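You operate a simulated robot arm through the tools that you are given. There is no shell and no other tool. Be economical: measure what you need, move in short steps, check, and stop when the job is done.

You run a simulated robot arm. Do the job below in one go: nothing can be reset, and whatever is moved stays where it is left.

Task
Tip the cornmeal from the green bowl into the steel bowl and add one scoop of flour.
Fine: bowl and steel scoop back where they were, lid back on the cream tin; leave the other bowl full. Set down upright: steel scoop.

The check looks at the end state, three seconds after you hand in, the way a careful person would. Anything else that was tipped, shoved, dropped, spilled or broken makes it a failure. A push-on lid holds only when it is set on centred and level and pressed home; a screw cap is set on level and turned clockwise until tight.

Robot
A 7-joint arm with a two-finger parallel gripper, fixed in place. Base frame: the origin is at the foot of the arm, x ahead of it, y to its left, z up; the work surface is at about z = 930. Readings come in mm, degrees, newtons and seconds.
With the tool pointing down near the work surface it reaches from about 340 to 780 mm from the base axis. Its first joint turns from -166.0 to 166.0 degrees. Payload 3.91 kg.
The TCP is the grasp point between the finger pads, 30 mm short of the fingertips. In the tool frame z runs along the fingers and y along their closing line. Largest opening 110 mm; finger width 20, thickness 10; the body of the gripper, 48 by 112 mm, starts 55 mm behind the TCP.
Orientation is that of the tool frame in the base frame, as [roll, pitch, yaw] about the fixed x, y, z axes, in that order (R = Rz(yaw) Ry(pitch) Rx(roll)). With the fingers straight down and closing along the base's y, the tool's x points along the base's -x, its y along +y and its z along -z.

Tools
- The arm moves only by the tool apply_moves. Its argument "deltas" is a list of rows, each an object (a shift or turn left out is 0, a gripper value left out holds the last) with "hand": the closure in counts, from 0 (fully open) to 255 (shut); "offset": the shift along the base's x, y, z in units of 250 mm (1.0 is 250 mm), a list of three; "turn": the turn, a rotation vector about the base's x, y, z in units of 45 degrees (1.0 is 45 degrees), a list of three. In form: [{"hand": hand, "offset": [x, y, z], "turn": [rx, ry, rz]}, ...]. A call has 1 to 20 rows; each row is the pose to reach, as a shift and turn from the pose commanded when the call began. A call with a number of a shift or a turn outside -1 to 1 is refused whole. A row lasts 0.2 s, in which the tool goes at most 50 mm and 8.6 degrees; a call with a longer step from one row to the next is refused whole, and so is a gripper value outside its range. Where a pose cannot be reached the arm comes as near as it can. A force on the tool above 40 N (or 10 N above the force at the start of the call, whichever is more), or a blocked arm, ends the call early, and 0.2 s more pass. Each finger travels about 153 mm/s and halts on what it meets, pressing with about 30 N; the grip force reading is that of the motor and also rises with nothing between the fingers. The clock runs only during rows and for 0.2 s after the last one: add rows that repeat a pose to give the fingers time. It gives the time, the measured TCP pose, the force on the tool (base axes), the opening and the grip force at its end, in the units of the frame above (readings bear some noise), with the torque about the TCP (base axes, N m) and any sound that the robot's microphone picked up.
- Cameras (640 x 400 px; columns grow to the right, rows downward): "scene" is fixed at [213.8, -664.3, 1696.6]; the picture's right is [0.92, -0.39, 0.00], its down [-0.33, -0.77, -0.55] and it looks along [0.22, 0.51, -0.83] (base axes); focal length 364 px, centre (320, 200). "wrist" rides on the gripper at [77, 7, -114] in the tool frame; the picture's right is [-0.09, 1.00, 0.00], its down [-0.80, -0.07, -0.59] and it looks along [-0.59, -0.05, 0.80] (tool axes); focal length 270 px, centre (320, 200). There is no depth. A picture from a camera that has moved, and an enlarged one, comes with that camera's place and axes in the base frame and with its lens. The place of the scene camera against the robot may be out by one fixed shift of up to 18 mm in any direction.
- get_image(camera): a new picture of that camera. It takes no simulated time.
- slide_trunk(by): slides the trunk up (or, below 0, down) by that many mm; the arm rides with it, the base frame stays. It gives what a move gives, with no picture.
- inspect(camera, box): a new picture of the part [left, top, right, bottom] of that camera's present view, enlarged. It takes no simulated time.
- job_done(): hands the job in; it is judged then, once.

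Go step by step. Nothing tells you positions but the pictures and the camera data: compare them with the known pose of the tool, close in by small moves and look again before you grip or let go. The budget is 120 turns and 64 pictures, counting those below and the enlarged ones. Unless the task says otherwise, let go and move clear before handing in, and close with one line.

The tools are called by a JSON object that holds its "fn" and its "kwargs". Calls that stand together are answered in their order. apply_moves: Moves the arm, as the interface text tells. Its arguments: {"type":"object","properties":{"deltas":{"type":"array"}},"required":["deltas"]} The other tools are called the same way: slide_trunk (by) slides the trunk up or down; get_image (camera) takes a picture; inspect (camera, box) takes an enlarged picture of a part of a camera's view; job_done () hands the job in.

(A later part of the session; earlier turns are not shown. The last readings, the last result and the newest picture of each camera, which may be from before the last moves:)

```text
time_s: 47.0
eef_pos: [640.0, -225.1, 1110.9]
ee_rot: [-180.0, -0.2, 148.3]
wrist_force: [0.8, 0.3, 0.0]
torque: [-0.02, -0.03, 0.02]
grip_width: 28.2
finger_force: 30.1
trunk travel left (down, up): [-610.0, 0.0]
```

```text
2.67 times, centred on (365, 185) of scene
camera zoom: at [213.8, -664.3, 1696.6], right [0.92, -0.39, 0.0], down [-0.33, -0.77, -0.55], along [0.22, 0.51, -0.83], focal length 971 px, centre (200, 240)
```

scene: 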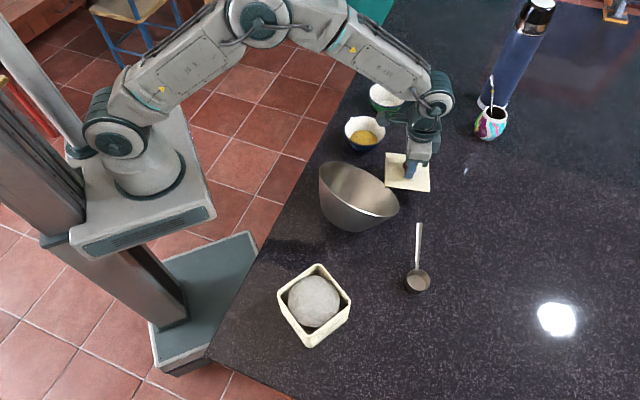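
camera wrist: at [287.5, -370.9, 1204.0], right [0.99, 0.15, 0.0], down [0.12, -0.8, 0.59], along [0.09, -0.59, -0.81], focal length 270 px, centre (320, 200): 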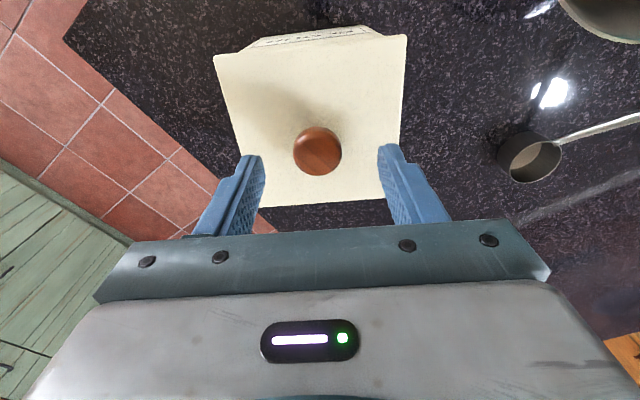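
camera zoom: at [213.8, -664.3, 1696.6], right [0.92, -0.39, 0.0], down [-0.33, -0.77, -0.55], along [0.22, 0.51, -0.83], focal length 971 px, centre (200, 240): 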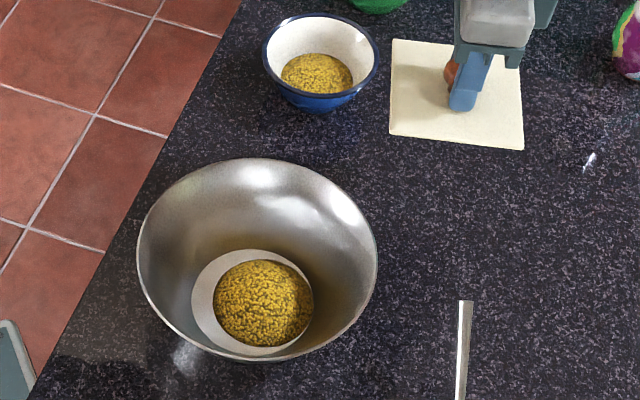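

The bowl righted itself without a spill, and I'll nudge it back into position later. I'll move the lid 35 mm further out, clear of the bowl, and lower it.

{"fn": "apply_moves", "kwargs": {"deltas": [{"offset": [0.08, 0.02, 0]}, {"offset": [0.15, 0.02, 0]}, {"offset": [0.15, 0.02, -0.15]}, {"offset": [0.15, 0.02, -0.3]}, {"offset": [0.15, 0.02, -0.42]}, {"offset": [0.15, 0.02, -0.46]}, {"offset": [0.15, 0.02, -0.46]}]}}

{"fn": "inspect", "kwargs": {"camera": "scene", "box": [270, 110, 460, 260]}}

```text
time_s: 48.6
eef_pos: [677.2, -216.5, 995.2]
ee_rot: [180.0, -0.2, 148.4]
wrist_force: [0.4, 0.0, -1.5]
torque: [-0.02, 0.0, 0.02]
grip_width: 27.9
finger_force: 30.0
trunk travel left (down, up): [-610.0, 0.0]
```

```text
2.67 times, centred on (365, 185) of scene
camera zoom: at [213.8, -664.3, 1696.6], right [0.92, -0.39, 0.0], down [-0.33, -0.77, -0.55], along [0.22, 0.51, -0.83], focal length 971 px, centre (200, 240)
```

zoom: 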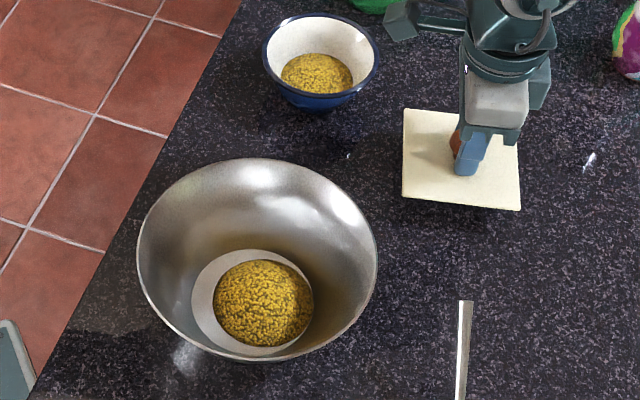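

The lid is clear of everything. I'll lower it in small steps until it touches.

{"fn": "apply_moves", "kwargs": {"deltas": [{"offset": [0, 0, -0.016]}, {"offset": [0, 0, -0.032]}, {"offset": [0, 0, -0.048]}, {"offset": [0, 0, -0.056]}, {"offset": [0, 0, -0.056]}]}}

```text
time_s: 49.8
eef_pos: [676.3, -218.7, 981.3]
ee_rot: [-179.9, -0.2, 148.4]
wrist_force: [0.3, 1.0, -0.6]
torque: [0.01, 0.03, 0.0]
grip_width: 28.3
finger_force: 29.9
trunk travel left (down, up): [-610.0, 0.0]
```

{"fn": "apply_moves", "kwargs": {"deltas": [{"offset": [0, 0, -0.012]}, {"offset": [0, 0, -0.024]}, {"offset": [0, 0, -0.036]}, {"offset": [0, 0, -0.036]}]}}

```text
time_s: 50.8
eef_pos: [678.1, -219.3, 974.6]
ee_rot: [180.0, 0.0, 148.4]
wrist_force: [0.2, 0.1, 4.8]
torque: [0.05, -0.41, -0.06]
grip_width: 28.2
finger_force: 30.3
trunk travel left (down, up): [-610.0, 0.0]
```

The lid is on the table. I'll release it and rise.

{"fn": "apply_moves", "kwargs": {"deltas": [{"hand": 200}, {"hand": 120}, {"hand": 120}, {"hand": 120, "offset": [0, 0, 0.15]}, {"offset": [0, 0, 0.33]}, {"offset": [0, 0, 0.5]}, {"offset": [0, 0, 0.68]}, {"offset": [0, 0, 0.85]}, {"offset": [0, 0, 0.85]}]}}

{"fn": "inspect", "kwargs": {"camera": "scene", "box": [240, 150, 450, 350]}}

```text
time_s: 52.8
eef_pos: [677.6, -217.5, 1183.9]
ee_rot: [-180.0, -0.3, 148.4]
wrist_force: [-0.4, -0.1, -0.5]
torque: [0.01, 0.06, 0.01]
grip_width: 58.2
finger_force: 0.1
trunk travel left (down, up): [-610.0, 0.0]
```

```text
2.00 times, centred on (345, 250) of scene
camera zoom: at [213.8, -664.3, 1696.6], right [0.92, -0.39, 0.0], down [-0.33, -0.77, -0.55], along [0.22, 0.51, -0.83], focal length 728 px, centre (270, 100)
```

zoom: 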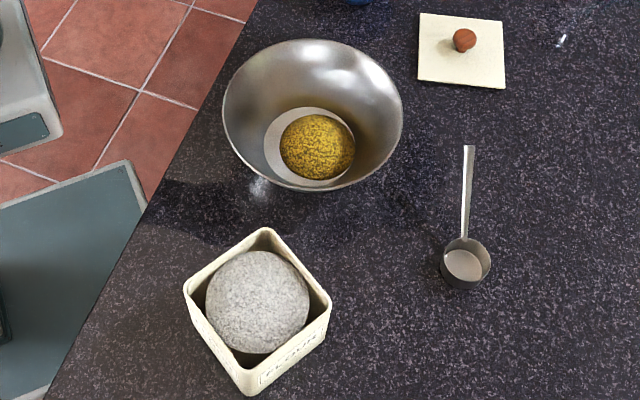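

The tin's open body is about 98–100 mm across, so a fully open gripper (110 mm) can straddle it. I'll go above the tin at the same pose I gripped the knob with, fully open.

{"fn": "apply_moves", "kwargs": {"deltas": [{"hand": 0, "offset": [-0.15, -0.09, 0], "turn": [0, 0, -0.1]}, {"offset": [-0.3, -0.18, 0], "turn": [0, 0, -0.2]}, {"offset": [-0.45, -0.27, 0], "turn": [0, 0, -0.3]}, {"offset": [-0.6, -0.36, 0], "turn": [0, 0, -0.4]}, {"offset": [-0.76, -0.458, 0], "turn": [0, 0, -0.5]}]}}

{"fn": "apply_moves", "kwargs": {"deltas": [{"offset": [-0.15, -0.09, 0], "turn": [0, 0, -0.1]}, {"offset": [-0.3, -0.18, 0], "turn": [0, 0, -0.2]}, {"offset": [-0.45, -0.27, 0], "turn": [0, 0, -0.3]}, {"offset": [-0.6, -0.36, 0], "turn": [0, 0, -0.4]}, {"offset": [-0.758, -0.458, 0], "turn": [0, 0, -0.5]}, {"offset": [-0.758, -0.458, -0.18], "turn": [0, 0, -0.5]}, {"offset": [-0.758, -0.458, -0.36], "turn": [0, 0, -0.5]}, {"offset": [-0.758, -0.458, -0.42], "turn": [0, 0, -0.5]}, {"offset": [-0.758, -0.458, -0.42], "turn": [0, 0, -0.5]}]}}

{"fn": "get_image", "kwargs": {"camera": "wrist"}}

```text
time_s: 54.0
eef_pos: [486.7, -336.3, 1183.8]
ee_rot: [-179.9, -0.1, 125.9]
wrist_force: [-0.4, 0.2, 0.2]
torque: [-0.01, 0.01, -0.04]
grip_width: 110.3
finger_force: 0.1
trunk travel left (down, up): [-610.0, 0.0]
```

```text
time_s: 56.0
eef_pos: [296.4, -448.7, 1080.1]
ee_rot: [-179.9, -0.2, 103.4]
wrist_force: [-0.4, 0.0, -0.3]
torque: [0.01, -0.06, -0.02]
grip_width: 109.6
finger_force: 0.0
trunk travel left (down, up): [-610.0, 0.0]
```

```text
24 pictures are left
camera wrist: at [286.8, -373.3, 1194.7], right [0.99, 0.15, 0.0], down [0.12, -0.8, 0.59], along [0.09, -0.59, -0.81], focal length 270 px, centre (320, 200)
```

wrist: 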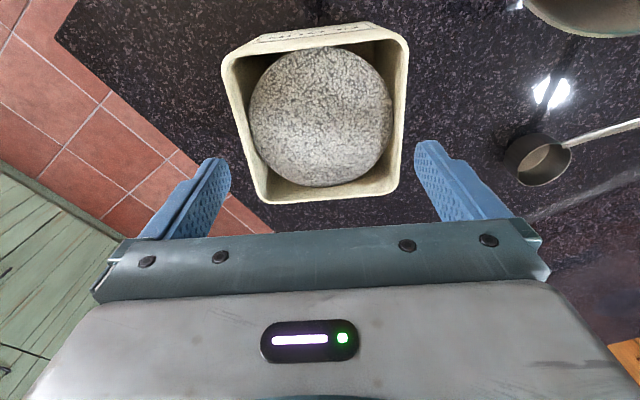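

The tin's centre is about (2.3,5.4) mm off my TCP and about 1° turned from it. I'll correct that and descend slowly so the fingers straddle it.

{"fn": "apply_moves", "kwargs": {"deltas": [{"offset": [0.01, 0.022, 0], "turn": [0, 0, 0.025]}, {"offset": [0.01, 0.022, -0.06], "turn": [0, 0, 0.025]}, {"offset": [0.01, 0.022, -0.1], "turn": [0, 0, 0.025]}, {"offset": [0.01, 0.022, -0.12], "turn": [0, 0, 0.025]}, {"offset": [0.01, 0.022, -0.14], "turn": [0, 0, 0.025]}, {"offset": [0.01, 0.022, -0.16], "turn": [0, 0, 0.025]}, {"offset": [0.01, 0.022, -0.18], "turn": [0, 0, 0.025]}, {"offset": [0.01, 0.022, -0.22], "turn": [0, 0, 0.025]}, {"offset": [0.01, 0.022, -0.26], "turn": [0, 0, 0.025]}, {"offset": [0.01, 0.022, -0.26], "turn": [0, 0, 0.025]}]}}

{"fn": "get_image", "kwargs": {"camera": "wrist"}}

```text
time_s: 57.0
eef_pos: [300.1, -445.3, 1059.2]
ee_rot: [179.9, 0.7, 104.5]
wrist_force: [-0.9, 6.1, 19.2]
torque: [0.08, 1.18, -0.53]
grip_width: 110.0
finger_force: 0.1
trunk travel left (down, up): [-610.0, 0.0]
stopped in row 4: the force on the tool passed its limit at 50 N (the readings are from after the stop); the commanded pose is now the measured one
```

```text
23 pictures are left
camera wrist: at [287.9, -367.4, 1173.6], right [0.99, 0.17, 0.0], down [0.13, -0.79, 0.6], along [0.1, -0.59, -0.8], focal length 270 px, centre (320, 200)
```

wrist: 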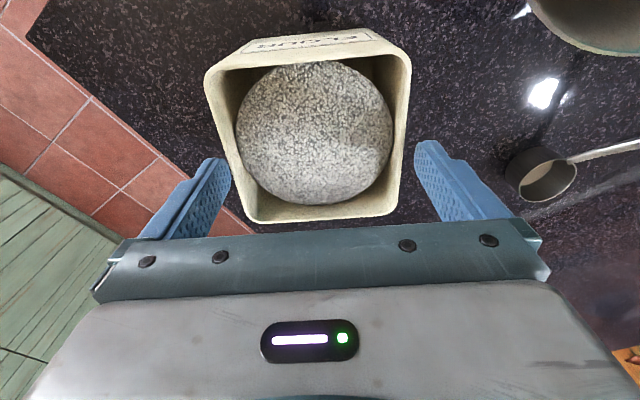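

The left finger touched the tin's rim because I was about 2 mm off. I'll lift slightly, shift and retry.

{"fn": "apply_moves", "kwargs": {"deltas": [{"offset": [0, 0, 0.03], "turn": [0.015, 0.004, 0]}, {"offset": [-0.009, 0.009, 0.03], "turn": [0.015, 0.004, 0]}, {"offset": [-0.009, 0.009, 0.03], "turn": [0.015, 0.004, 0]}]}}

{"fn": "inspect", "kwargs": {"camera": "wrist", "box": [180, 20, 460, 240]}}

```text
time_s: 57.8
eef_pos: [297.9, -444.5, 1065.3]
ee_rot: [179.9, -0.2, 104.6]
wrist_force: [-0.2, 0.9, 0.0]
torque: [-0.01, -0.03, 0.03]
grip_width: 110.0
finger_force: 0.0
trunk travel left (down, up): [-610.0, 0.0]
```

```text
1.82 times, centred on (320, 130) of wrist
camera zoom: at [287.4, -368.5, 1180.2], right [0.99, 0.17, 0.0], down [0.13, -0.8, 0.59], along [0.1, -0.58, -0.81], focal length 491 px, centre (320, 327)
```

zoom: 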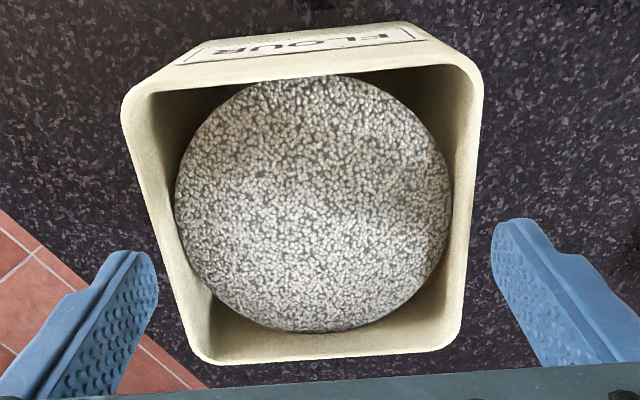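

The tin is now centred (−52/+52 mm against ±55) and aligned. I'll descend slowly.

{"fn": "apply_moves", "kwargs": {"deltas": [{"offset": [0, 0, -0.02]}, {"offset": [0, 0, -0.04]}, {"offset": [0, 0, -0.06]}, {"offset": [0, 0, -0.08]}, {"offset": [0, 0, -0.11]}, {"offset": [0, 0, -0.14]}, {"offset": [0, 0, -0.17]}, {"offset": [0, 0, -0.2]}, {"offset": [0, 0, -0.2]}]}}

```text
time_s: 59.8
eef_pos: [297.8, -443.0, 1013.6]
ee_rot: [180.0, -0.1, 104.6]
wrist_force: [0.5, 0.2, 0.7]
torque: [-0.01, 0.01, 0.03]
grip_width: 110.2
finger_force: 0.0
trunk travel left (down, up): [-610.0, 0.0]
```

The fingers are around the tin. I'll grip it and lift slightly.

{"fn": "apply_moves", "kwargs": {"deltas": [{"hand": 60}, {"hand": 120}, {"hand": 200}, {"hand": 200}, {"hand": 200, "offset": [0, 0, 0.012]}, {"offset": [0, 0, 0.028]}, {"offset": [0, 0, 0.028]}]}}

```text
time_s: 61.4
eef_pos: [299.6, -444.5, 1021.4]
ee_rot: [-180.0, -0.3, 104.6]
wrist_force: [0.0, -0.5, -4.7]
torque: [-0.01, -0.02, -0.01]
grip_width: 104.7
finger_force: 30.3
trunk travel left (down, up): [-610.0, 0.0]
```

The tin is lifted about 7 mm at 4.7 N. I'll turn it +25° and shift it back to its original spot.

{"fn": "apply_moves", "kwargs": {"deltas": [{"offset": [-0.022, 0.02, 0], "turn": [0, 0, 0.11]}, {"offset": [-0.045, 0.042, 0], "turn": [0, 0, 0.22]}, {"offset": [-0.068, 0.063, 0], "turn": [0, 0, 0.33]}, {"offset": [-0.09, 0.085, 0], "turn": [0, 0, 0.44]}, {"offset": [-0.113, 0.105, 0], "turn": [0, 0, 0.556]}, {"offset": [-0.113, 0.105, -0.014], "turn": [0, 0, 0.556]}, {"offset": [-0.113, 0.105, -0.026], "turn": [0, 0, 0.556]}, {"offset": [-0.113, 0.105, -0.03], "turn": [0, 0, 0.556]}, {"offset": [-0.113, 0.105, -0.03], "turn": [0, 0, 0.556]}]}}

{"fn": "inspect", "kwargs": {"camera": "scene", "box": [240, 200, 450, 350]}}

```text
time_s: 63.4
eef_pos: [269.8, -416.7, 1015.5]
ee_rot: [179.9, -0.3, 129.6]
wrist_force: [-0.7, 0.8, -0.9]
torque: [0.08, 0.41, -0.02]
grip_width: 104.8
finger_force: 30.0
trunk travel left (down, up): [-610.0, 0.0]
```

```text
2.67 times, centred on (345, 275) of scene
camera zoom: at [213.8, -664.3, 1696.6], right [0.92, -0.39, 0.0], down [-0.33, -0.77, -0.55], along [0.22, 0.51, -0.83], focal length 971 px, centre (253, 0)
```

zoom: 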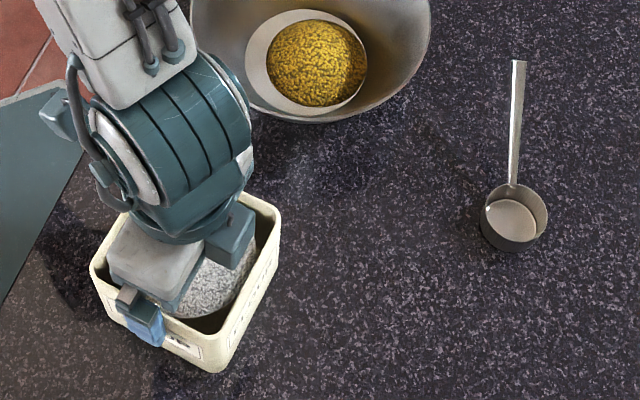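

The tin is back in its original place by picture comparison. The steel bowl is about (-23,-14) mm off, which I'll correct later. I'll release the tin and rise.

{"fn": "apply_moves", "kwargs": {"deltas": [{"hand": 100}, {"hand": 0}, {"hand": 0}, {"hand": 0}, {"offset": [0, 0, 0.1]}, {"offset": [0, 0, 0.25]}, {"offset": [0, 0, 0.42]}, {"offset": [0, 0, 0.6]}, {"offset": [0, 0, 0.7]}, {"offset": [0, 0, 0.7]}]}}

{"fn": "inspect", "kwargs": {"camera": "scene", "box": [240, 200, 450, 350]}}

```text
time_s: 65.5
eef_pos: [268.8, -418.1, 1189.4]
ee_rot: [180.0, -0.1, 129.6]
wrist_force: [0.7, 0.0, 0.1]
torque: [0.0, -0.01, 0.0]
grip_width: 110.0
finger_force: 0.1
trunk travel left (down, up): [-610.0, 0.0]
```

```text
2.67 times, centred on (345, 275) of scene
camera zoom: at [213.8, -664.3, 1696.6], right [0.92, -0.39, 0.0], down [-0.33, -0.77, -0.55], along [0.22, 0.51, -0.83], focal length 971 px, centre (253, 0)
```

zoom: 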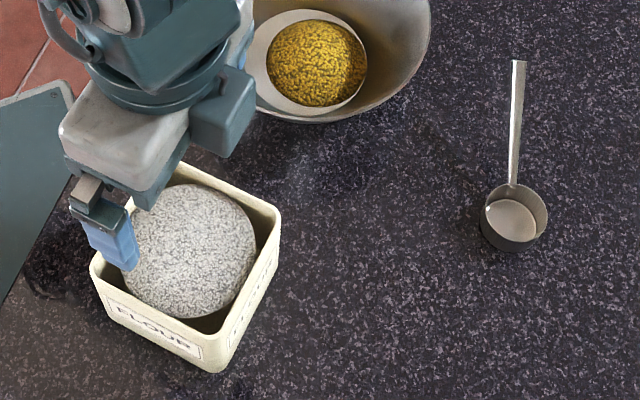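

The tin sits as at the start. Next is the scoop: I'll fly over it, turning the tool so its x axis runs along the handle toward the cup.

{"fn": "apply_moves", "kwargs": {"deltas": [{"hand": 60, "offset": [0.1, 0, 0.03], "turn": [0, 0, 0.16]}, {"offset": [0.2, -0.03, 0.03], "turn": [0, 0, 0.32]}, {"offset": [0.3, -0.06, 0.03], "turn": [0, 0, 0.48]}, {"offset": [0.4, -0.08, 0.03], "turn": [0, 0, 0.64]}, {"offset": [0.45, -0.09, 0.03], "turn": [0, 0, 0.81]}]}}

{"fn": "apply_moves", "kwargs": {"deltas": [{"offset": [0.12, -0.02, 0], "turn": [0, 0, 0.16]}, {"offset": [0.24, -0.05, 0], "turn": [0, 0, 0.32]}, {"offset": [0.36, -0.08, 0], "turn": [0, 0, 0.48]}, {"offset": [0.48, -0.1, 0], "turn": [0, 0, 0.64]}, {"offset": [0.6, -0.12, 0], "turn": [0, 0, 0.81]}]}}

{"fn": "apply_moves", "kwargs": {"deltas": [{"turn": [0, 0, 0.16]}, {"turn": [0, 0, 0.32]}, {"turn": [0, 0, 0.48]}, {"turn": [0, 0, 0.64]}, {"turn": [0, 0, 0.82]}, {"turn": [0, 0, 0.82]}]}}

{"fn": "get_image", "kwargs": {"camera": "wrist"}}

```text
time_s: 66.8
eef_pos: [382.3, -440.3, 1195.3]
ee_rot: [180.0, -0.3, 166.2]
wrist_force: [0.4, 0.4, -0.6]
torque: [0.0, -0.03, -0.04]
grip_width: 84.3
finger_force: 0.0
trunk travel left (down, up): [-610.0, 0.0]
```

```text
time_s: 68.0
eef_pos: [535.5, -468.3, 1195.2]
ee_rot: [179.9, -0.3, -157.4]
wrist_force: [0.1, -0.1, 1.0]
torque: [0.0, 0.01, 0.01]
grip_width: 84.4
finger_force: 0.0
trunk travel left (down, up): [-610.0, 0.0]
```

```text
time_s: 69.3
eef_pos: [533.5, -470.0, 1196.9]
ee_rot: [179.9, -0.3, -120.4]
wrist_force: [0.4, 0.6, 0.0]
torque: [0.01, -0.01, 0.0]
grip_width: 84.4
finger_force: 0.1
trunk travel left (down, up): [-610.0, 0.0]
```

```text
19 pictures are left
camera wrist: at [489.3, -532.6, 1311.7], right [-0.81, 0.58, 0.0], down [0.47, 0.66, 0.59], along [0.34, 0.48, -0.81], focal length 270 px, centre (320, 200)
```

wrist: 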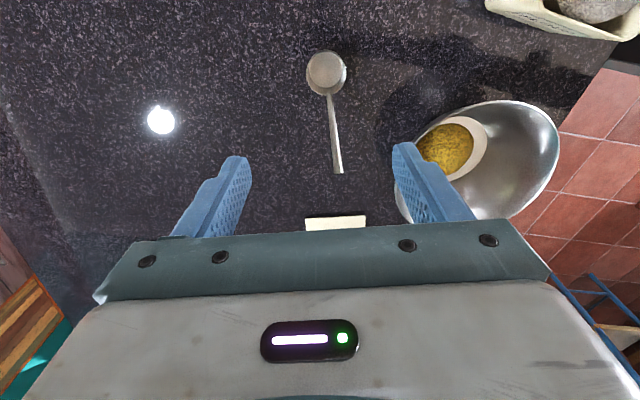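

The handle slopes up from the cup at (522,-471) to its end near (572,-372), z about 1010. I'll approach its end with the tool leaning 25° toward the cup.

{"fn": "apply_moves", "kwargs": {"deltas": [{"hand": 162, "offset": [0.044, 0.108, -0.05], "turn": [0, 0, 0.04]}, {"offset": [0.088, 0.217, -0.12], "turn": [0, 0, 0.08]}, {"offset": [0.132, 0.325, -0.2], "turn": [0, 0, 0.08]}, {"offset": [0.176, 0.434, -0.28], "turn": [0, 0, 0.08]}, {"offset": [0.176, 0.434, -0.3], "turn": [0, 0, 0.08]}]}}

{"fn": "apply_moves", "kwargs": {"deltas": [{"offset": [0, 0, 0], "turn": [-0.16, 0.08, 0]}, {"offset": [0, 0, -0.08], "turn": [-0.33, 0.167, 0]}, {"offset": [0, 0, -0.16], "turn": [-0.496, 0.251, 0]}, {"offset": [0, 0, -0.2], "turn": [-0.496, 0.251, 0]}, {"offset": [0, 0, -0.2], "turn": [-0.496, 0.251, 0]}]}}

{"fn": "inspect", "kwargs": {"camera": "wrist", "box": [200, 0, 440, 240]}}

{"fn": "inspect", "kwargs": {"camera": "scene", "box": [360, 180, 500, 310]}}

```text
time_s: 70.5
eef_pos: [578.1, -362.2, 1122.9]
ee_rot: [180.0, -0.2, -117.0]
wrist_force: [0.3, -0.1, 0.4]
torque: [0.01, 0.01, 0.01]
grip_width: 40.3
finger_force: 0.1
trunk travel left (down, up): [-610.0, 0.0]
```

```text
time_s: 71.8
eef_pos: [576.8, -363.8, 1071.7]
ee_rot: [180.0, -25.4, -117.0]
wrist_force: [0.1, -0.8, 0.3]
torque: [-0.01, 0.02, 0.0]
grip_width: 40.2
finger_force: 0.0
trunk travel left (down, up): [-610.0, 0.0]
```

```text
1.67 times, centred on (320, 120) of wrist
camera zoom: at [563.5, -378.9, 1208.1], right [-0.85, 0.52, -0.04], down [0.51, 0.84, 0.2], along [0.13, 0.15, -0.98], focal length 450 px, centre (320, 333)
```

zoom: 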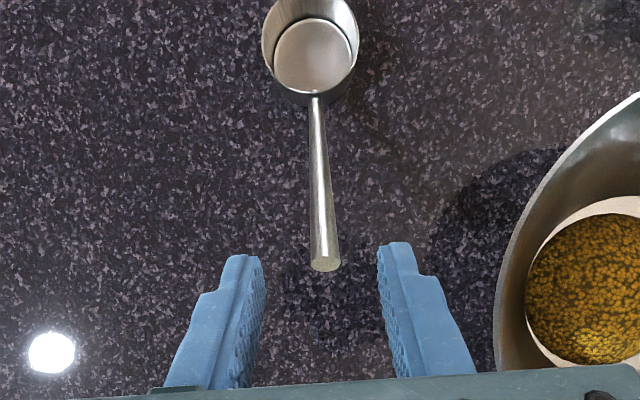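

```text
3.08 times, centred on (430, 245) of scene
camera zoom: at [213.8, -664.3, 1696.6], right [0.92, -0.39, 0.0], down [-0.33, -0.77, -0.55], along [0.22, 0.51, -0.83], focal length 1120 px, centre (-18, 62)
```

zoom: 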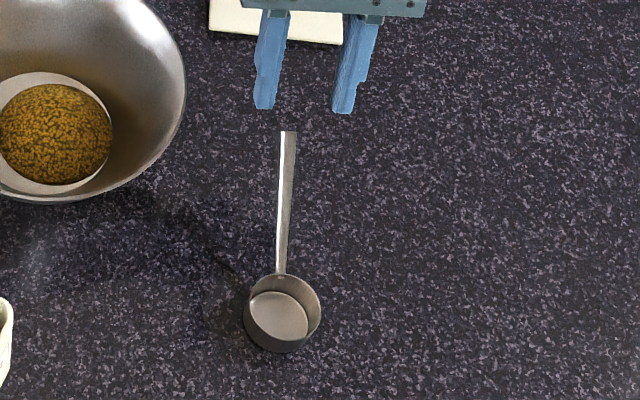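

The rod end measures at (572,-373,1010), right between the fingers. I'll advance along the tool axis and close on it.

{"fn": "apply_moves", "kwargs": {"deltas": [{"offset": [-0.019, -0.037, -0.095]}, {"offset": [-0.038, -0.075, -0.19]}, {"offset": [-0.056, -0.112, -0.284]}, {"offset": [-0.056, -0.112, -0.284]}, {"hand": 200, "offset": [-0.056, -0.112, -0.284]}, {"hand": 230, "offset": [-0.056, -0.112, -0.284]}, {"hand": 255, "offset": [-0.056, -0.112, -0.284]}, {"hand": 255, "offset": [-0.056, -0.112, -0.284]}, {"hand": 255, "offset": [-0.056, -0.112, -0.284]}]}}

{"fn": "inspect", "kwargs": {"camera": "wrist", "box": [200, 0, 440, 240]}}

```text
time_s: 73.8
eef_pos: [562.0, -391.0, 1000.9]
ee_rot: [180.0, -25.2, -116.9]
wrist_force: [0.4, 0.1, 0.0]
torque: [-0.01, -0.07, 0.03]
grip_width: 7.8
finger_force: 29.9
trunk travel left (down, up): [-610.0, 0.0]
```

```text
1.67 times, centred on (320, 120) of wrist
camera zoom: at [547.8, -406.3, 1136.8], right [-0.85, 0.52, -0.04], down [0.51, 0.84, 0.2], along [0.13, 0.15, -0.98], focal length 450 px, centre (320, 333)
```

zoom: 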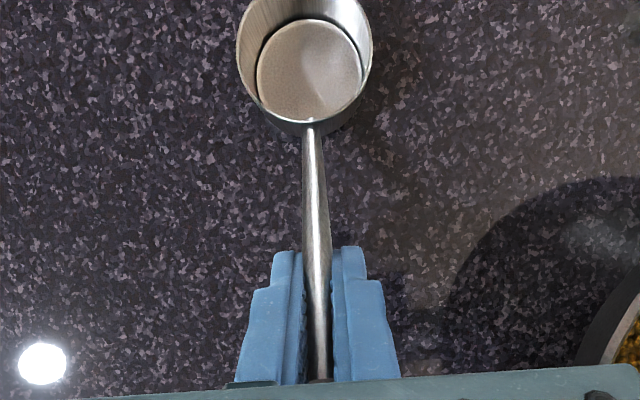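

The handle is gripped. I'll lift the scoop and fly to the tin, turning it so the cup points inward over the tin.

{"fn": "apply_moves", "kwargs": {"deltas": [{"offset": [0, 0, 0.16]}, {"offset": [0, 0, 0.34]}, {"offset": [0, 0, 0.52]}, {"offset": [-0.1, -0.05, 0.64], "turn": [0, 0, -0.17]}, {"offset": [-0.2, -0.09, 0.7], "turn": [0, 0, -0.34]}, {"offset": [-0.3, -0.13, 0.7], "turn": [0, 0, -0.51]}, {"offset": [-0.4, -0.17, 0.7], "turn": [0, 0, -0.68]}, {"offset": [-0.48, -0.2, 0.7], "turn": [0, 0, -0.85]}]}}

{"fn": "apply_moves", "kwargs": {"deltas": [{"offset": [-0.08, -0.03, 0], "turn": [0, 0, -0.17]}, {"offset": [-0.16, -0.06, 0], "turn": [0, 0, -0.34]}, {"offset": [-0.24, -0.1, 0], "turn": [0, 0, -0.51]}, {"offset": [-0.34, -0.13, 0], "turn": [0, 0, -0.68]}, {"offset": [-0.44, -0.17, 0], "turn": [0, 0, -0.85]}]}}

{"fn": "apply_moves", "kwargs": {"deltas": [{"turn": [0, 0, -0.17]}, {"turn": [0, 0, -0.34]}, {"turn": [0, 0, -0.51]}, {"turn": [0, 0, -0.68]}, {"turn": [0, 0, -0.82]}, {"turn": [0, 0, -0.82]}, {"turn": [0, 0, -0.82]}]}}

{"fn": "get_image", "kwargs": {"camera": "wrist"}}

```text
time_s: 75.5
eef_pos: [442.7, -440.0, 1176.3]
ee_rot: [180.0, -25.2, -155.4]
wrist_force: [0.2, -1.1, -0.6]
torque: [0.07, -0.07, -0.01]
grip_width: 7.4
finger_force: 30.2
trunk travel left (down, up): [-610.0, 0.0]
```

```text
time_s: 76.8
eef_pos: [330.0, -484.6, 1175.8]
ee_rot: [179.9, -25.3, 166.3]
wrist_force: [-0.6, 0.3, -0.1]
torque: [-0.01, -0.07, -0.01]
grip_width: 7.6
finger_force: 30.0
trunk travel left (down, up): [-610.0, 0.0]
```

```text
time_s: 78.3
eef_pos: [332.6, -483.2, 1175.8]
ee_rot: [180.0, -25.4, 129.5]
wrist_force: [-0.2, -0.3, -0.2]
torque: [-0.06, -0.04, 0.02]
grip_width: 7.8
finger_force: 30.2
trunk travel left (down, up): [-610.0, 0.0]
```

```text
15 pictures are left
camera wrist: at [325.6, -462.0, 1312.3], right [0.82, 0.57, -0.04], down [0.57, -0.8, 0.2], along [0.08, -0.18, -0.98], focal length 270 px, centre (320, 200)
```

wrist: 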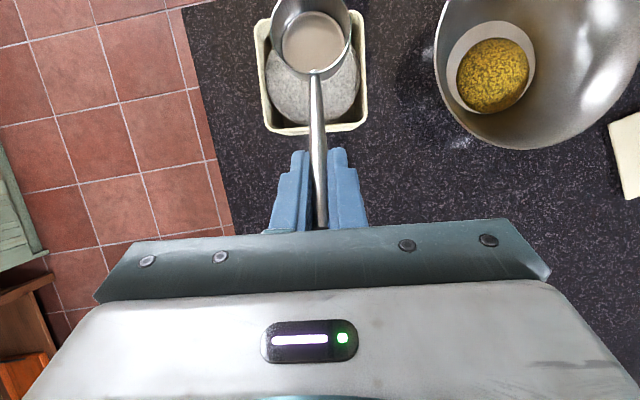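

The cup, handle and tin line up. I'll tilt the scoop 45° mouth-forward near the tin's back wall, then descend into the flour.

{"fn": "apply_moves", "kwargs": {"deltas": [{"offset": [-0.026, 0.026, 0], "turn": [-0.129, -0.106, 0]}, {"offset": [-0.052, 0.052, 0], "turn": [-0.257, -0.212, 0]}, {"offset": [-0.078, 0.078, 0], "turn": [-0.386, -0.318, 0]}, {"offset": [-0.104, 0.104, 0], "turn": [-0.515, -0.424, 0]}, {"offset": [-0.13, 0.13, 0], "turn": [-0.643, -0.53, 0]}, {"offset": [-0.156, 0.157, 0], "turn": [-0.772, -0.636, 0]}, {"offset": [-0.156, 0.157, 0], "turn": [-0.772, -0.636, 0]}]}}

{"fn": "inspect", "kwargs": {"camera": "scene", "box": [230, 190, 390, 320]}}

```text
time_s: 80.0
eef_pos: [294.4, -444.8, 1176.8]
ee_rot: [-179.9, 19.8, 129.7]
wrist_force: [0.0, 0.7, -0.6]
torque: [0.01, 0.01, 0.0]
grip_width: 7.7
finger_force: 29.8
trunk travel left (down, up): [-610.0, 0.0]
```

```text
3.08 times, centred on (310, 255) of scene
camera zoom: at [213.8, -664.3, 1696.6], right [0.92, -0.39, 0.0], down [-0.33, -0.77, -0.55], along [0.22, 0.51, -0.83], focal length 1120 px, centre (351, 31)
```

zoom: 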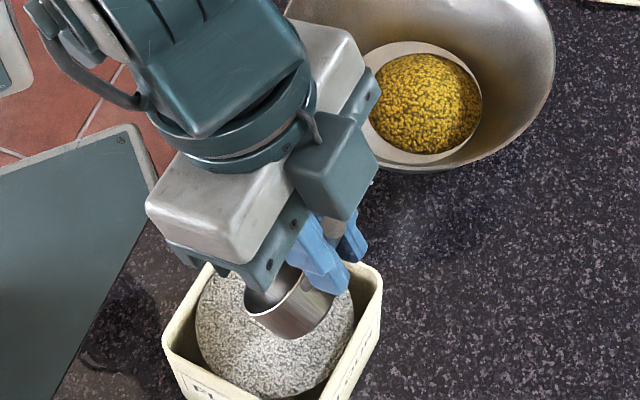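

The cup is above the tin's back half with its mouth forward. I'll descend into the flour and then push forward.

{"fn": "apply_moves", "kwargs": {"deltas": [{"offset": [0, 0, -0.08]}, {"offset": [0, 0, -0.14]}, {"offset": [0, 0, -0.2]}, {"offset": [0, 0, -0.25]}, {"offset": [0, 0, -0.28]}, {"offset": [0, 0, -0.28]}]}}

```text
time_s: 81.3
eef_pos: [294.0, -443.2, 1105.7]
ee_rot: [-179.9, 19.8, 129.7]
wrist_force: [0.2, 0.6, -1.3]
torque: [-0.02, -0.03, 0.04]
grip_width: 7.4
finger_force: 30.2
trunk travel left (down, up): [-610.0, 0.0]
```

No resistance is felt. I'll push forward 28 mm, slightly down.

{"fn": "apply_moves", "kwargs": {"deltas": [{"offset": [-0.018, 0.021, -0.01]}, {"offset": [-0.036, 0.043, -0.02]}, {"offset": [-0.054, 0.065, -0.03]}, {"offset": [-0.071, 0.086, -0.03]}, {"offset": [-0.071, 0.086, -0.03]}]}}

{"fn": "apply_moves", "kwargs": {"deltas": [{"offset": [0.0356, -0.0432, -0.004], "turn": [0.1287, 0.106, 0]}, {"offset": [0.0687, -0.0834, -0.016], "turn": [0.257, 0.212, 0]}, {"offset": [0.0992, -0.1204, -0.028], "turn": [0.386, 0.318, 0]}, {"offset": [0.1272, -0.1544, -0.044], "turn": [0.515, 0.424, 0]}, {"offset": [0.1514, -0.1837, -0.056], "turn": [0.643, 0.53, 0]}, {"offset": [0.1745, -0.2118, -0.072], "turn": [0.772, 0.636, 0]}, {"offset": [0.1745, -0.2118, -0.03], "turn": [0.772, 0.636, 0]}, {"offset": [0.1745, -0.2118, 0.05], "turn": [0.772, 0.636, 0]}, {"offset": [0.1745, -0.2118, 0.15], "turn": [0.772, 0.636, 0]}, {"offset": [0.1745, -0.2118, 0.25], "turn": [0.772, 0.636, 0]}, {"offset": [0.1745, -0.2118, 0.25], "turn": [0.772, 0.636, 0]}]}}

{"fn": "get_image", "kwargs": {"camera": "wrist"}}

```text
time_s: 82.5
eef_pos: [277.1, -420.5, 1096.6]
ee_rot: [-179.9, 19.6, 129.6]
wrist_force: [0.4, -1.5, -0.5]
torque: [-0.04, -0.01, 0.01]
grip_width: 8.0
finger_force: 29.9
trunk travel left (down, up): [-610.0, 0.0]
```

```text
time_s: 85.0
eef_pos: [319.2, -475.4, 1160.4]
ee_rot: [179.9, -25.3, 129.6]
wrist_force: [-0.7, -0.4, -1.3]
torque: [-0.02, -0.04, -0.01]
grip_width: 7.6
finger_force: 29.9
trunk travel left (down, up): [-610.0, 0.0]
```

```text
13 pictures are left
camera wrist: at [311.9, -454.3, 1297.4], right [0.82, 0.57, -0.04], down [0.57, -0.8, 0.2], along [0.08, -0.18, -0.98], focal length 270 px, centre (320, 200)
```

wrist: 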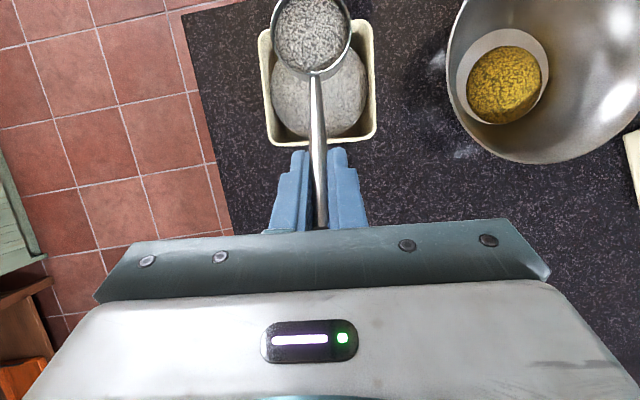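

I have a full scoop. I'll carry it level and slowly to the steel bowl, whose centre is about (437,-274).

{"fn": "apply_moves", "kwargs": {"deltas": [{"offset": [0.0, 0.0, 0.05], "turn": [0, 0, 0]}, {"offset": [0.02, 0.02, 0.08], "turn": [0, 0, -0.03]}, {"offset": [0.05, 0.05, 0.08], "turn": [0, 0, -0.07]}, {"offset": [0.1, 0.1, 0.08], "turn": [0, 0, -0.13]}, {"offset": [0.15, 0.15, 0.08], "turn": [0, 0, -0.2]}, {"offset": [0.2, 0.2, 0.08], "turn": [0, 0, -0.27]}, {"offset": [0.25, 0.25, 0.08], "turn": [0, 0, -0.34]}, {"offset": [0.3, 0.3, 0.08], "turn": [0, 0, -0.41]}, {"offset": [0.35, 0.35, 0.08], "turn": [0, 0, -0.48]}, {"offset": [0.4, 0.4, 0.08], "turn": [0, 0, -0.54]}, {"offset": [0.45, 0.45, 0.08], "turn": [0, 0, -0.6]}, {"offset": [0.49, 0.5, 0.08], "turn": [0, 0, -0.64]}, {"offset": [0.51, 0.52, 0.08], "turn": [0, 0, -0.658]}, {"offset": [0.52, 0.528, 0.08], "turn": [0, 0, -0.658]}, {"offset": [0.52, 0.528, 0.08], "turn": [0, 0, -0.658]}]}}

{"fn": "get_image", "kwargs": {"camera": "wrist"}}

```text
time_s: 88.2
eef_pos: [448.9, -342.1, 1180.9]
ee_rot: [180.0, -25.3, 100.0]
wrist_force: [-0.1, -0.5, -1.2]
torque: [-0.07, -0.01, -0.01]
grip_width: 7.6
finger_force: 30.6
trunk travel left (down, up): [-610.0, 0.0]
```

```text
12 pictures are left
camera wrist: at [453.8, -320.5, 1317.1], right [0.99, 0.09, -0.04], down [0.1, -0.98, 0.2], along [-0.02, -0.2, -0.98], focal length 270 px, centre (320, 200)
```

wrist: 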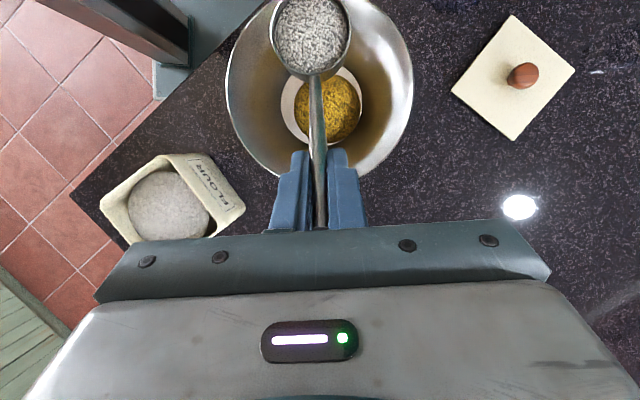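

The scoop is over the bowl. I'll tip it gradually while shifting so its lip stays over the bowl's centre.

{"fn": "apply_moves", "kwargs": {"deltas": [{"offset": [0, 0, -0.02], "turn": [-0.164, -0.029, 0]}, {"offset": [0, 0, -0.03], "turn": [-0.328, -0.058, 0]}, {"offset": [0, 0, -0.04], "turn": [-0.492, -0.087, 0]}, {"offset": [0, 0, -0.05], "turn": [-0.656, -0.116, 0]}, {"offset": [-0.007, 0.04, -0.05], "turn": [-0.82, -0.145, 0]}, {"offset": [-0.014, 0.08, -0.05], "turn": [-0.985, -0.174, 0]}]}}

{"fn": "apply_moves", "kwargs": {"deltas": [{"offset": [-0.0087, 0.049, 0], "turn": [-0.164, -0.029, 0]}, {"offset": [-0.0174, 0.098, 0], "turn": [-0.328, -0.058, 0]}, {"offset": [-0.026, 0.148, 0], "turn": [-0.492, -0.087, 0]}, {"offset": [-0.035, 0.197, 0], "turn": [-0.656, -0.116, 0]}, {"offset": [-0.0435, 0.246, 0], "turn": [-0.82, -0.145, 0]}, {"offset": [-0.052, 0.295, 0], "turn": [-0.985, -0.174, 0]}, {"offset": [-0.052, 0.295, 0], "turn": [-0.985, -0.174, 0]}]}}

{"fn": "inspect", "kwargs": {"camera": "scene", "box": [260, 110, 450, 260]}}

```text
time_s: 89.5
eef_pos: [446.0, -322.2, 1168.4]
ee_rot: [179.8, 19.9, 99.9]
wrist_force: [-0.2, 0.1, -0.7]
torque: [0.0, 0.01, 0.0]
grip_width: 7.9
finger_force: 29.4
trunk travel left (down, up): [-610.0, 0.0]
```

```text
time_s: 91.2
eef_pos: [431.9, -249.7, 1168.9]
ee_rot: [179.8, 64.8, 100.0]
wrist_force: [0.1, 0.1, -1.3]
torque: [0.09, 0.0, 0.01]
grip_width: 8.1
finger_force: 30.2
trunk travel left (down, up): [-610.0, 0.0]
```

```text
2.67 times, centred on (355, 185) of scene
camera zoom: at [213.8, -664.3, 1696.6], right [0.92, -0.39, 0.0], down [-0.33, -0.77, -0.55], along [0.22, 0.51, -0.83], focal length 971 px, centre (227, 240)
```

zoom: 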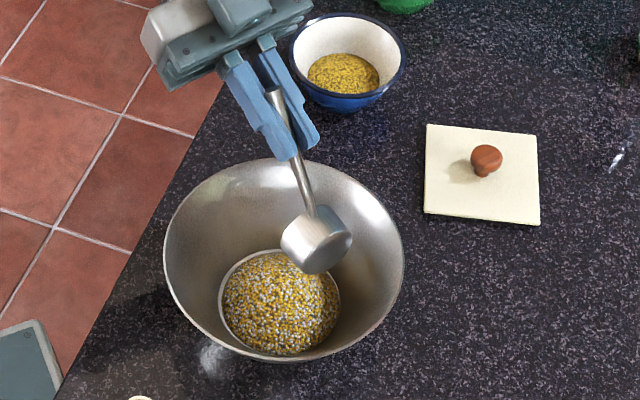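

The flour is going into the bowl without spilling. I'll tip a little further to empty the scoop fully.

{"fn": "apply_moves", "kwargs": {"deltas": [{"offset": [-0.005, 0.03, 0], "turn": [-0.137, -0.024, 0]}, {"offset": [-0.01, 0.06, 0], "turn": [-0.274, -0.048, 0]}, {"offset": [-0.015, 0.09, 0], "turn": [-0.41, -0.073, 0]}, {"offset": [-0.02, 0.12, 0], "turn": [-0.547, -0.097, 0]}, {"offset": [-0.02, 0.12, 0], "turn": [-0.547, -0.097, 0]}, {"offset": [-0.02, 0.12, 0], "turn": [-0.547, -0.097, 0]}, {"offset": [-0.02, 0.12, 0], "turn": [-0.547, -0.097, 0]}]}}

```text
time_s: 92.8
eef_pos: [427.3, -219.6, 1168.1]
ee_rot: [159.5, 89.8, 79.4]
wrist_force: [0.2, -0.6, -0.8]
torque: [0.07, 0.0, 0.01]
grip_width: 7.7
finger_force: 29.8
trunk travel left (down, up): [-610.0, 0.0]
```

The scoop should be empty. I'll reverse the tilt.

{"fn": "apply_moves", "kwargs": {"deltas": [{"offset": [0.005, -0.03, 0.04], "turn": [0.137, 0.024, 0]}, {"offset": [0.01, -0.06, 0.08], "turn": [0.274, 0.048, 0]}, {"offset": [0.015, -0.09, 0.12], "turn": [0.41, 0.073, 0]}, {"offset": [0.02, -0.12, 0.12], "turn": [0.547, 0.097, 0]}, {"offset": [0.029, -0.17, 0.12], "turn": [0.711, 0.126, 0]}, {"offset": [0.037, -0.218, 0.12], "turn": [0.875, 0.155, 0]}]}}

{"fn": "apply_moves", "kwargs": {"deltas": [{"offset": [0.0087, -0.049, 0], "turn": [0.164, 0.029, 0]}, {"offset": [0.0174, -0.098, 0], "turn": [0.328, 0.058, 0]}, {"offset": [0.026, -0.148, 0], "turn": [0.492, 0.087, 0]}, {"offset": [0.035, -0.197, 0], "turn": [0.656, 0.116, 0]}, {"offset": [0.0435, -0.246, 0], "turn": [0.82, 0.145, 0]}, {"offset": [0.052, -0.295, 0], "turn": [0.985, 0.174, 0]}]}}

{"fn": "apply_moves", "kwargs": {"deltas": [{"turn": [0.164, 0.029, 0]}, {"turn": [0.328, 0.058, 0]}, {"turn": [0.492, 0.087, 0]}, {"turn": [0.656, 0.116, 0]}, {"turn": [0.656, 0.116, 0]}]}}

{"fn": "get_image", "kwargs": {"camera": "wrist"}}

```text
time_s: 94.2
eef_pos: [436.6, -273.3, 1197.3]
ee_rot: [179.9, 49.6, 99.9]
wrist_force: [-0.4, -0.5, -0.2]
torque: [0.01, 0.02, -0.02]
grip_width: 7.9
finger_force: 30.0
trunk travel left (down, up): [-610.0, 0.0]
```

```text
time_s: 95.5
eef_pos: [450.6, -346.6, 1198.2]
ee_rot: [179.9, 4.6, 100.0]
wrist_force: [-0.3, -0.5, -0.3]
torque: [0.0, 0.02, 0.05]
grip_width: 7.7
finger_force: 30.1
trunk travel left (down, up): [-610.0, 0.0]
```

```text
time_s: 96.8
eef_pos: [449.9, -346.6, 1198.5]
ee_rot: [-179.9, -25.4, 100.0]
wrist_force: [0.9, 0.4, -0.9]
torque: [-0.02, 0.03, -0.04]
grip_width: 7.7
finger_force: 29.5
trunk travel left (down, up): [-610.0, 0.0]
```

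```text
10 pictures are left
camera wrist: at [454.5, -324.8, 1335.1], right [0.99, 0.09, -0.04], down [0.1, -0.98, 0.2], along [-0.02, -0.2, -0.98], focal length 270 px, centre (320, 200)
```

wrist: 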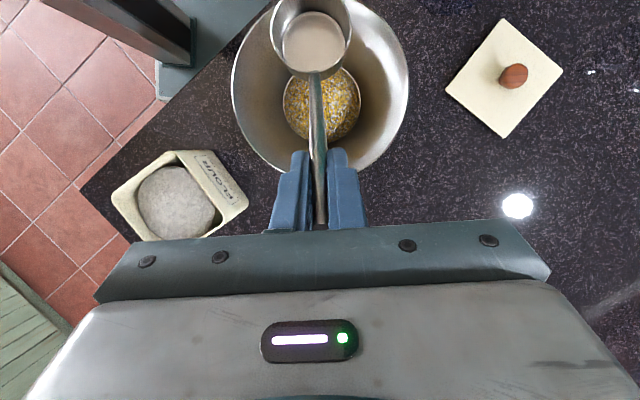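

The scoop is empty. I'll turn back and return to its rest pose.

{"fn": "apply_moves", "kwargs": {"deltas": [{"offset": [0.09, -0.03, 0], "turn": [0, 0, 0.163]}, {"offset": [0.18, -0.06, 0], "turn": [0, 0, 0.326]}, {"offset": [0.27, -0.1, 0], "turn": [0, 0, 0.489]}, {"offset": [0.36, -0.13, 0], "turn": [0, 0, 0.652]}, {"offset": [0.45, -0.18, 0], "turn": [0, 0, 0.815]}, {"offset": [0.45, -0.18, 0], "turn": [0, 0, 0.978]}]}}

{"fn": "apply_moves", "kwargs": {"deltas": [{"turn": [0, 0, 0.163]}, {"turn": [0, 0, 0.326]}, {"turn": [0, 0, 0.489]}, {"turn": [0, 0, 0.652]}, {"turn": [0, 0, 0.815]}, {"turn": [0, 0, 0.978]}]}}

{"fn": "apply_moves", "kwargs": {"deltas": [{"turn": [0, 0, 0.163]}, {"turn": [0, 0, 0.326]}, {"turn": [0, 0, 0.489]}, {"turn": [0, 0, 0.652]}, {"turn": [0, 0, 0.815]}, {"turn": [0, 0, 0.978]}, {"turn": [0, 0, 0.978]}]}}

```text
time_s: 98.2
eef_pos: [540.2, -366.5, 1189.8]
ee_rot: [-179.9, -25.0, 142.1]
wrist_force: [0.0, 0.4, -0.3]
torque: [-0.03, -0.09, 0.03]
grip_width: 7.7
finger_force: 30.7
out of reach, approached as far as the arm can: row 4, 5, 6
trunk travel left (down, up): [-610.0, 0.0]
```

```text
time_s: 99.5
eef_pos: [537.5, -366.1, 1188.5]
ee_rot: [180.0, -25.2, -172.0]
wrist_force: [0.4, -0.3, -1.0]
torque: [0.03, -0.03, -0.02]
grip_width: 7.6
finger_force: 30.1
trunk travel left (down, up): [-610.0, 0.0]
```

```text
time_s: 101.2
eef_pos: [537.8, -365.9, 1186.3]
ee_rot: [180.0, -25.2, -127.9]
wrist_force: [0.0, -0.2, -0.6]
torque: [0.03, -0.02, 0.0]
grip_width: 7.6
finger_force: 30.3
trunk travel left (down, up): [-610.0, 0.0]
```

I'm at yaw -128, so I'll finish the turn, go over the rest spot and lower.

{"fn": "apply_moves", "kwargs": {"deltas": [{"offset": [0.048, -0.05, 0], "turn": [0, 0, 0.122]}, {"offset": [0.097, -0.1, -0.1], "turn": [0, 0, 0.244]}, {"offset": [0.097, -0.1, -0.28], "turn": [0, 0, 0.244]}, {"offset": [0.097, -0.1, -0.46], "turn": [0, 0, 0.244]}, {"offset": [0.097, -0.1, -0.62], "turn": [0, 0, 0.244]}, {"offset": [0.097, -0.1, -0.67], "turn": [0, 0, 0.244]}, {"offset": [0.097, -0.1, -0.67], "turn": [0, 0, 0.244]}, {"offset": [0.097, -0.1, -0.67], "turn": [0, 0, 0.244]}]}}

{"fn": "inspect", "kwargs": {"camera": "scene", "box": [240, 200, 450, 350]}}

```text
time_s: 103.0
eef_pos: [562.1, -391.6, 1019.6]
ee_rot: [180.0, -25.2, -117.0]
wrist_force: [0.0, -0.2, -0.6]
torque: [0.06, -0.05, 0.02]
grip_width: 7.4
finger_force: 29.5
trunk travel left (down, up): [-610.0, 0.0]
```

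```text
2.67 times, centred on (345, 275) of scene
camera zoom: at [213.8, -664.3, 1696.6], right [0.92, -0.39, 0.0], down [-0.33, -0.77, -0.55], along [0.22, 0.51, -0.83], focal length 971 px, centre (253, 0)
```

zoom: 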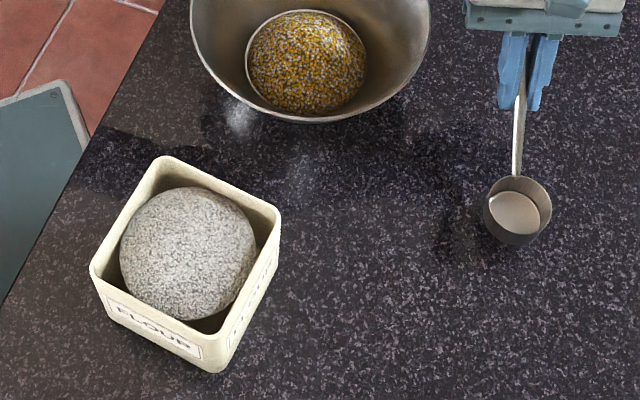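

The scoop is hovering over its spot and everything else is clean. I'll lower it gently to the rest height.

{"fn": "apply_moves", "kwargs": {"deltas": [{"offset": [0, 0, -0.03]}, {"offset": [0, 0, -0.055]}, {"offset": [0, 0, -0.067]}, {"offset": [0, 0, -0.073]}, {"offset": [0, 0, -0.073]}]}}

```text
time_s: 104.2
eef_pos: [560.1, -390.4, 1001.2]
ee_rot: [-179.9, -25.3, -117.0]
wrist_force: [0.3, 0.8, 3.3]
torque: [-0.22, 0.2, -0.06]
grip_width: 7.4
finger_force: 30.5
trunk travel left (down, up): [-610.0, 0.0]
```

It is in contact. I'll release it and back off along the tool axis.

{"fn": "apply_moves", "kwargs": {"deltas": [{"hand": 225}, {"hand": 180}, {"hand": 150}, {"hand": 150}, {"offset": [0.02, 0.04, 0.097]}, {"offset": [0.041, 0.08, 0.193]}, {"offset": [0.061, 0.12, 0.29]}, {"offset": [0.061, 0.12, 0.45]}, {"offset": [0.061, 0.12, 0.6]}, {"offset": [0.061, 0.12, 0.6]}]}}

{"fn": "inspect", "kwargs": {"camera": "scene", "box": [240, 200, 450, 350]}}

```text
time_s: 106.3
eef_pos: [577.7, -359.4, 1152.7]
ee_rot: [179.9, -25.2, -117.0]
wrist_force: [-0.4, -0.3, 0.1]
torque: [-0.01, 0.0, -0.02]
grip_width: 45.4
finger_force: 0.0
trunk travel left (down, up): [-610.0, 0.0]
```

```text
2.67 times, centred on (345, 275) of scene
camera zoom: at [213.8, -664.3, 1696.6], right [0.92, -0.39, 0.0], down [-0.33, -0.77, -0.55], along [0.22, 0.51, -0.83], focal length 971 px, centre (253, 0)
```

zoom: 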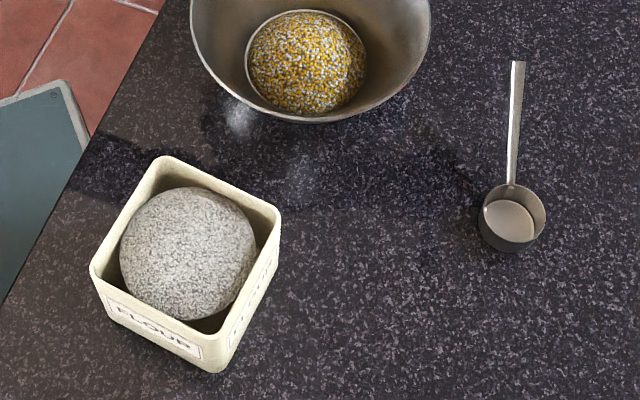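

The scoop is upright on its original spot. Next is the lid: I'll straighten the tool and return to the pose where I left it.

{"fn": "apply_moves", "kwargs": {"deltas": [{"hand": 120, "offset": [0.1, 0.14, 0.02], "turn": [0.124, -0.063, 0]}, {"offset": [0.2, 0.28, 0.02], "turn": [0.248, -0.126, 0]}, {"offset": [0.3, 0.42, 0.02], "turn": [0.372, -0.188, 0]}, {"offset": [0.4, 0.563, 0.02], "turn": [0.499, -0.253, 0]}, {"offset": [0.4, 0.563, 0.02], "turn": [0.499, -0.253, 0]}]}}

{"fn": "apply_moves", "kwargs": {"deltas": [{"turn": [0, 0, -0.165]}, {"turn": [0, 0, -0.33]}, {"turn": [0, 0, -0.495]}, {"turn": [0, 0, -0.66]}, {"turn": [0, 0, -0.825]}, {"turn": [0, 0, -0.99]}]}}

{"fn": "apply_moves", "kwargs": {"deltas": [{"turn": [0, 0, -0.165]}, {"turn": [0, 0, -0.33]}, {"turn": [0, 0, -0.495]}, {"turn": [0, 0, -0.66]}, {"turn": [0, 0, -0.825]}, {"turn": [0, 0, -0.99]}, {"turn": [0, 0, -0.99]}]}}

```text
time_s: 107.5
eef_pos: [676.1, -216.4, 1156.3]
ee_rot: [179.9, 0.1, -117.1]
wrist_force: [0.1, 0.4, -0.3]
torque: [0.02, -0.01, 0.0]
grip_width: 58.3
finger_force: 0.0
trunk travel left (down, up): [-610.0, 0.0]
```

```text
time_s: 109.0
eef_pos: [676.3, -219.0, 1156.2]
ee_rot: [179.9, 0.1, -161.8]
wrist_force: [0.8, -0.5, -0.1]
torque: [0.0, 0.01, 0.03]
grip_width: 58.1
finger_force: 0.1
trunk travel left (down, up): [-610.0, 0.0]
```

```text
time_s: 110.5
eef_pos: [677.6, -220.1, 1157.1]
ee_rot: [-179.9, 0.0, 153.8]
wrist_force: [-0.4, 0.3, -0.4]
torque: [0.02, -0.01, 0.01]
grip_width: 58.2
finger_force: 0.0
trunk travel left (down, up): [-610.0, 0.0]
```

The tool is over the lid. I'll apply the last 5.4° of yaw and descend to just above the knob to check.

{"fn": "apply_moves", "kwargs": {"deltas": [{"offset": [0.002, 0, -0.15], "turn": [0, 0, -0.12]}, {"offset": [0.002, 0, -0.33], "turn": [0, 0, -0.12]}, {"offset": [0.002, 0, -0.5], "turn": [0, 0, -0.12]}, {"offset": [0.002, 0, -0.58], "turn": [0, 0, -0.12]}, {"offset": [0.002, 0, -0.58], "turn": [0, 0, -0.12]}]}}

{"fn": "get_image", "kwargs": {"camera": "wrist"}}

```text
time_s: 111.8
eef_pos: [676.8, -220.6, 1011.3]
ee_rot: [180.0, 0.0, 148.4]
wrist_force: [-0.4, -0.3, -0.1]
torque: [-0.01, 0.04, -0.02]
grip_width: 58.2
finger_force: 0.0
trunk travel left (down, up): [-610.0, 0.0]
```

```text
7 pictures are left
camera wrist: at [615.6, -174.7, 1125.9], right [0.6, 0.8, 0.0], down [0.65, -0.48, 0.59], along [0.48, -0.35, -0.8], focal length 270 px, centre (320, 200)
```

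wrist: 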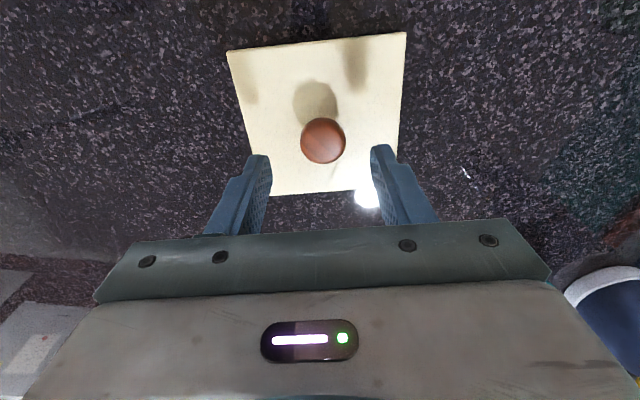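

The knob is about 3 mm toward +y. I'll correct that, descend and grip.

{"fn": "apply_moves", "kwargs": {"deltas": [{"offset": [0.001, 0.013, 0]}, {"offset": [0.001, 0.013, -0.08]}, {"offset": [0.001, 0.013, -0.14]}, {"offset": [0.001, 0.013, -0.146]}, {"hand": 180, "offset": [0.001, 0.013, -0.146]}, {"hand": 255, "offset": [0.001, 0.013, -0.146]}, {"hand": 255, "offset": [0.001, 0.013, -0.146]}, {"hand": 255, "offset": [0.001, 0.013, -0.146]}, {"offset": [0.001, 0.013, -0.05]}, {"offset": [0.001, 0.013, 0.1]}, {"offset": [0.001, 0.013, 0.3]}, {"offset": [0.001, 0.013, 0.5]}, {"offset": [0.001, 0.013, 0.6]}, {"offset": [0.001, 0.013, 0.6]}]}}

```text
time_s: 114.8
eef_pos: [678.1, -216.8, 1161.4]
ee_rot: [-180.0, 0.0, 148.5]
wrist_force: [0.7, 0.4, -0.9]
torque: [0.0, 0.01, -0.01]
grip_width: 28.1
finger_force: 29.9
trunk travel left (down, up): [-610.0, 0.0]
```

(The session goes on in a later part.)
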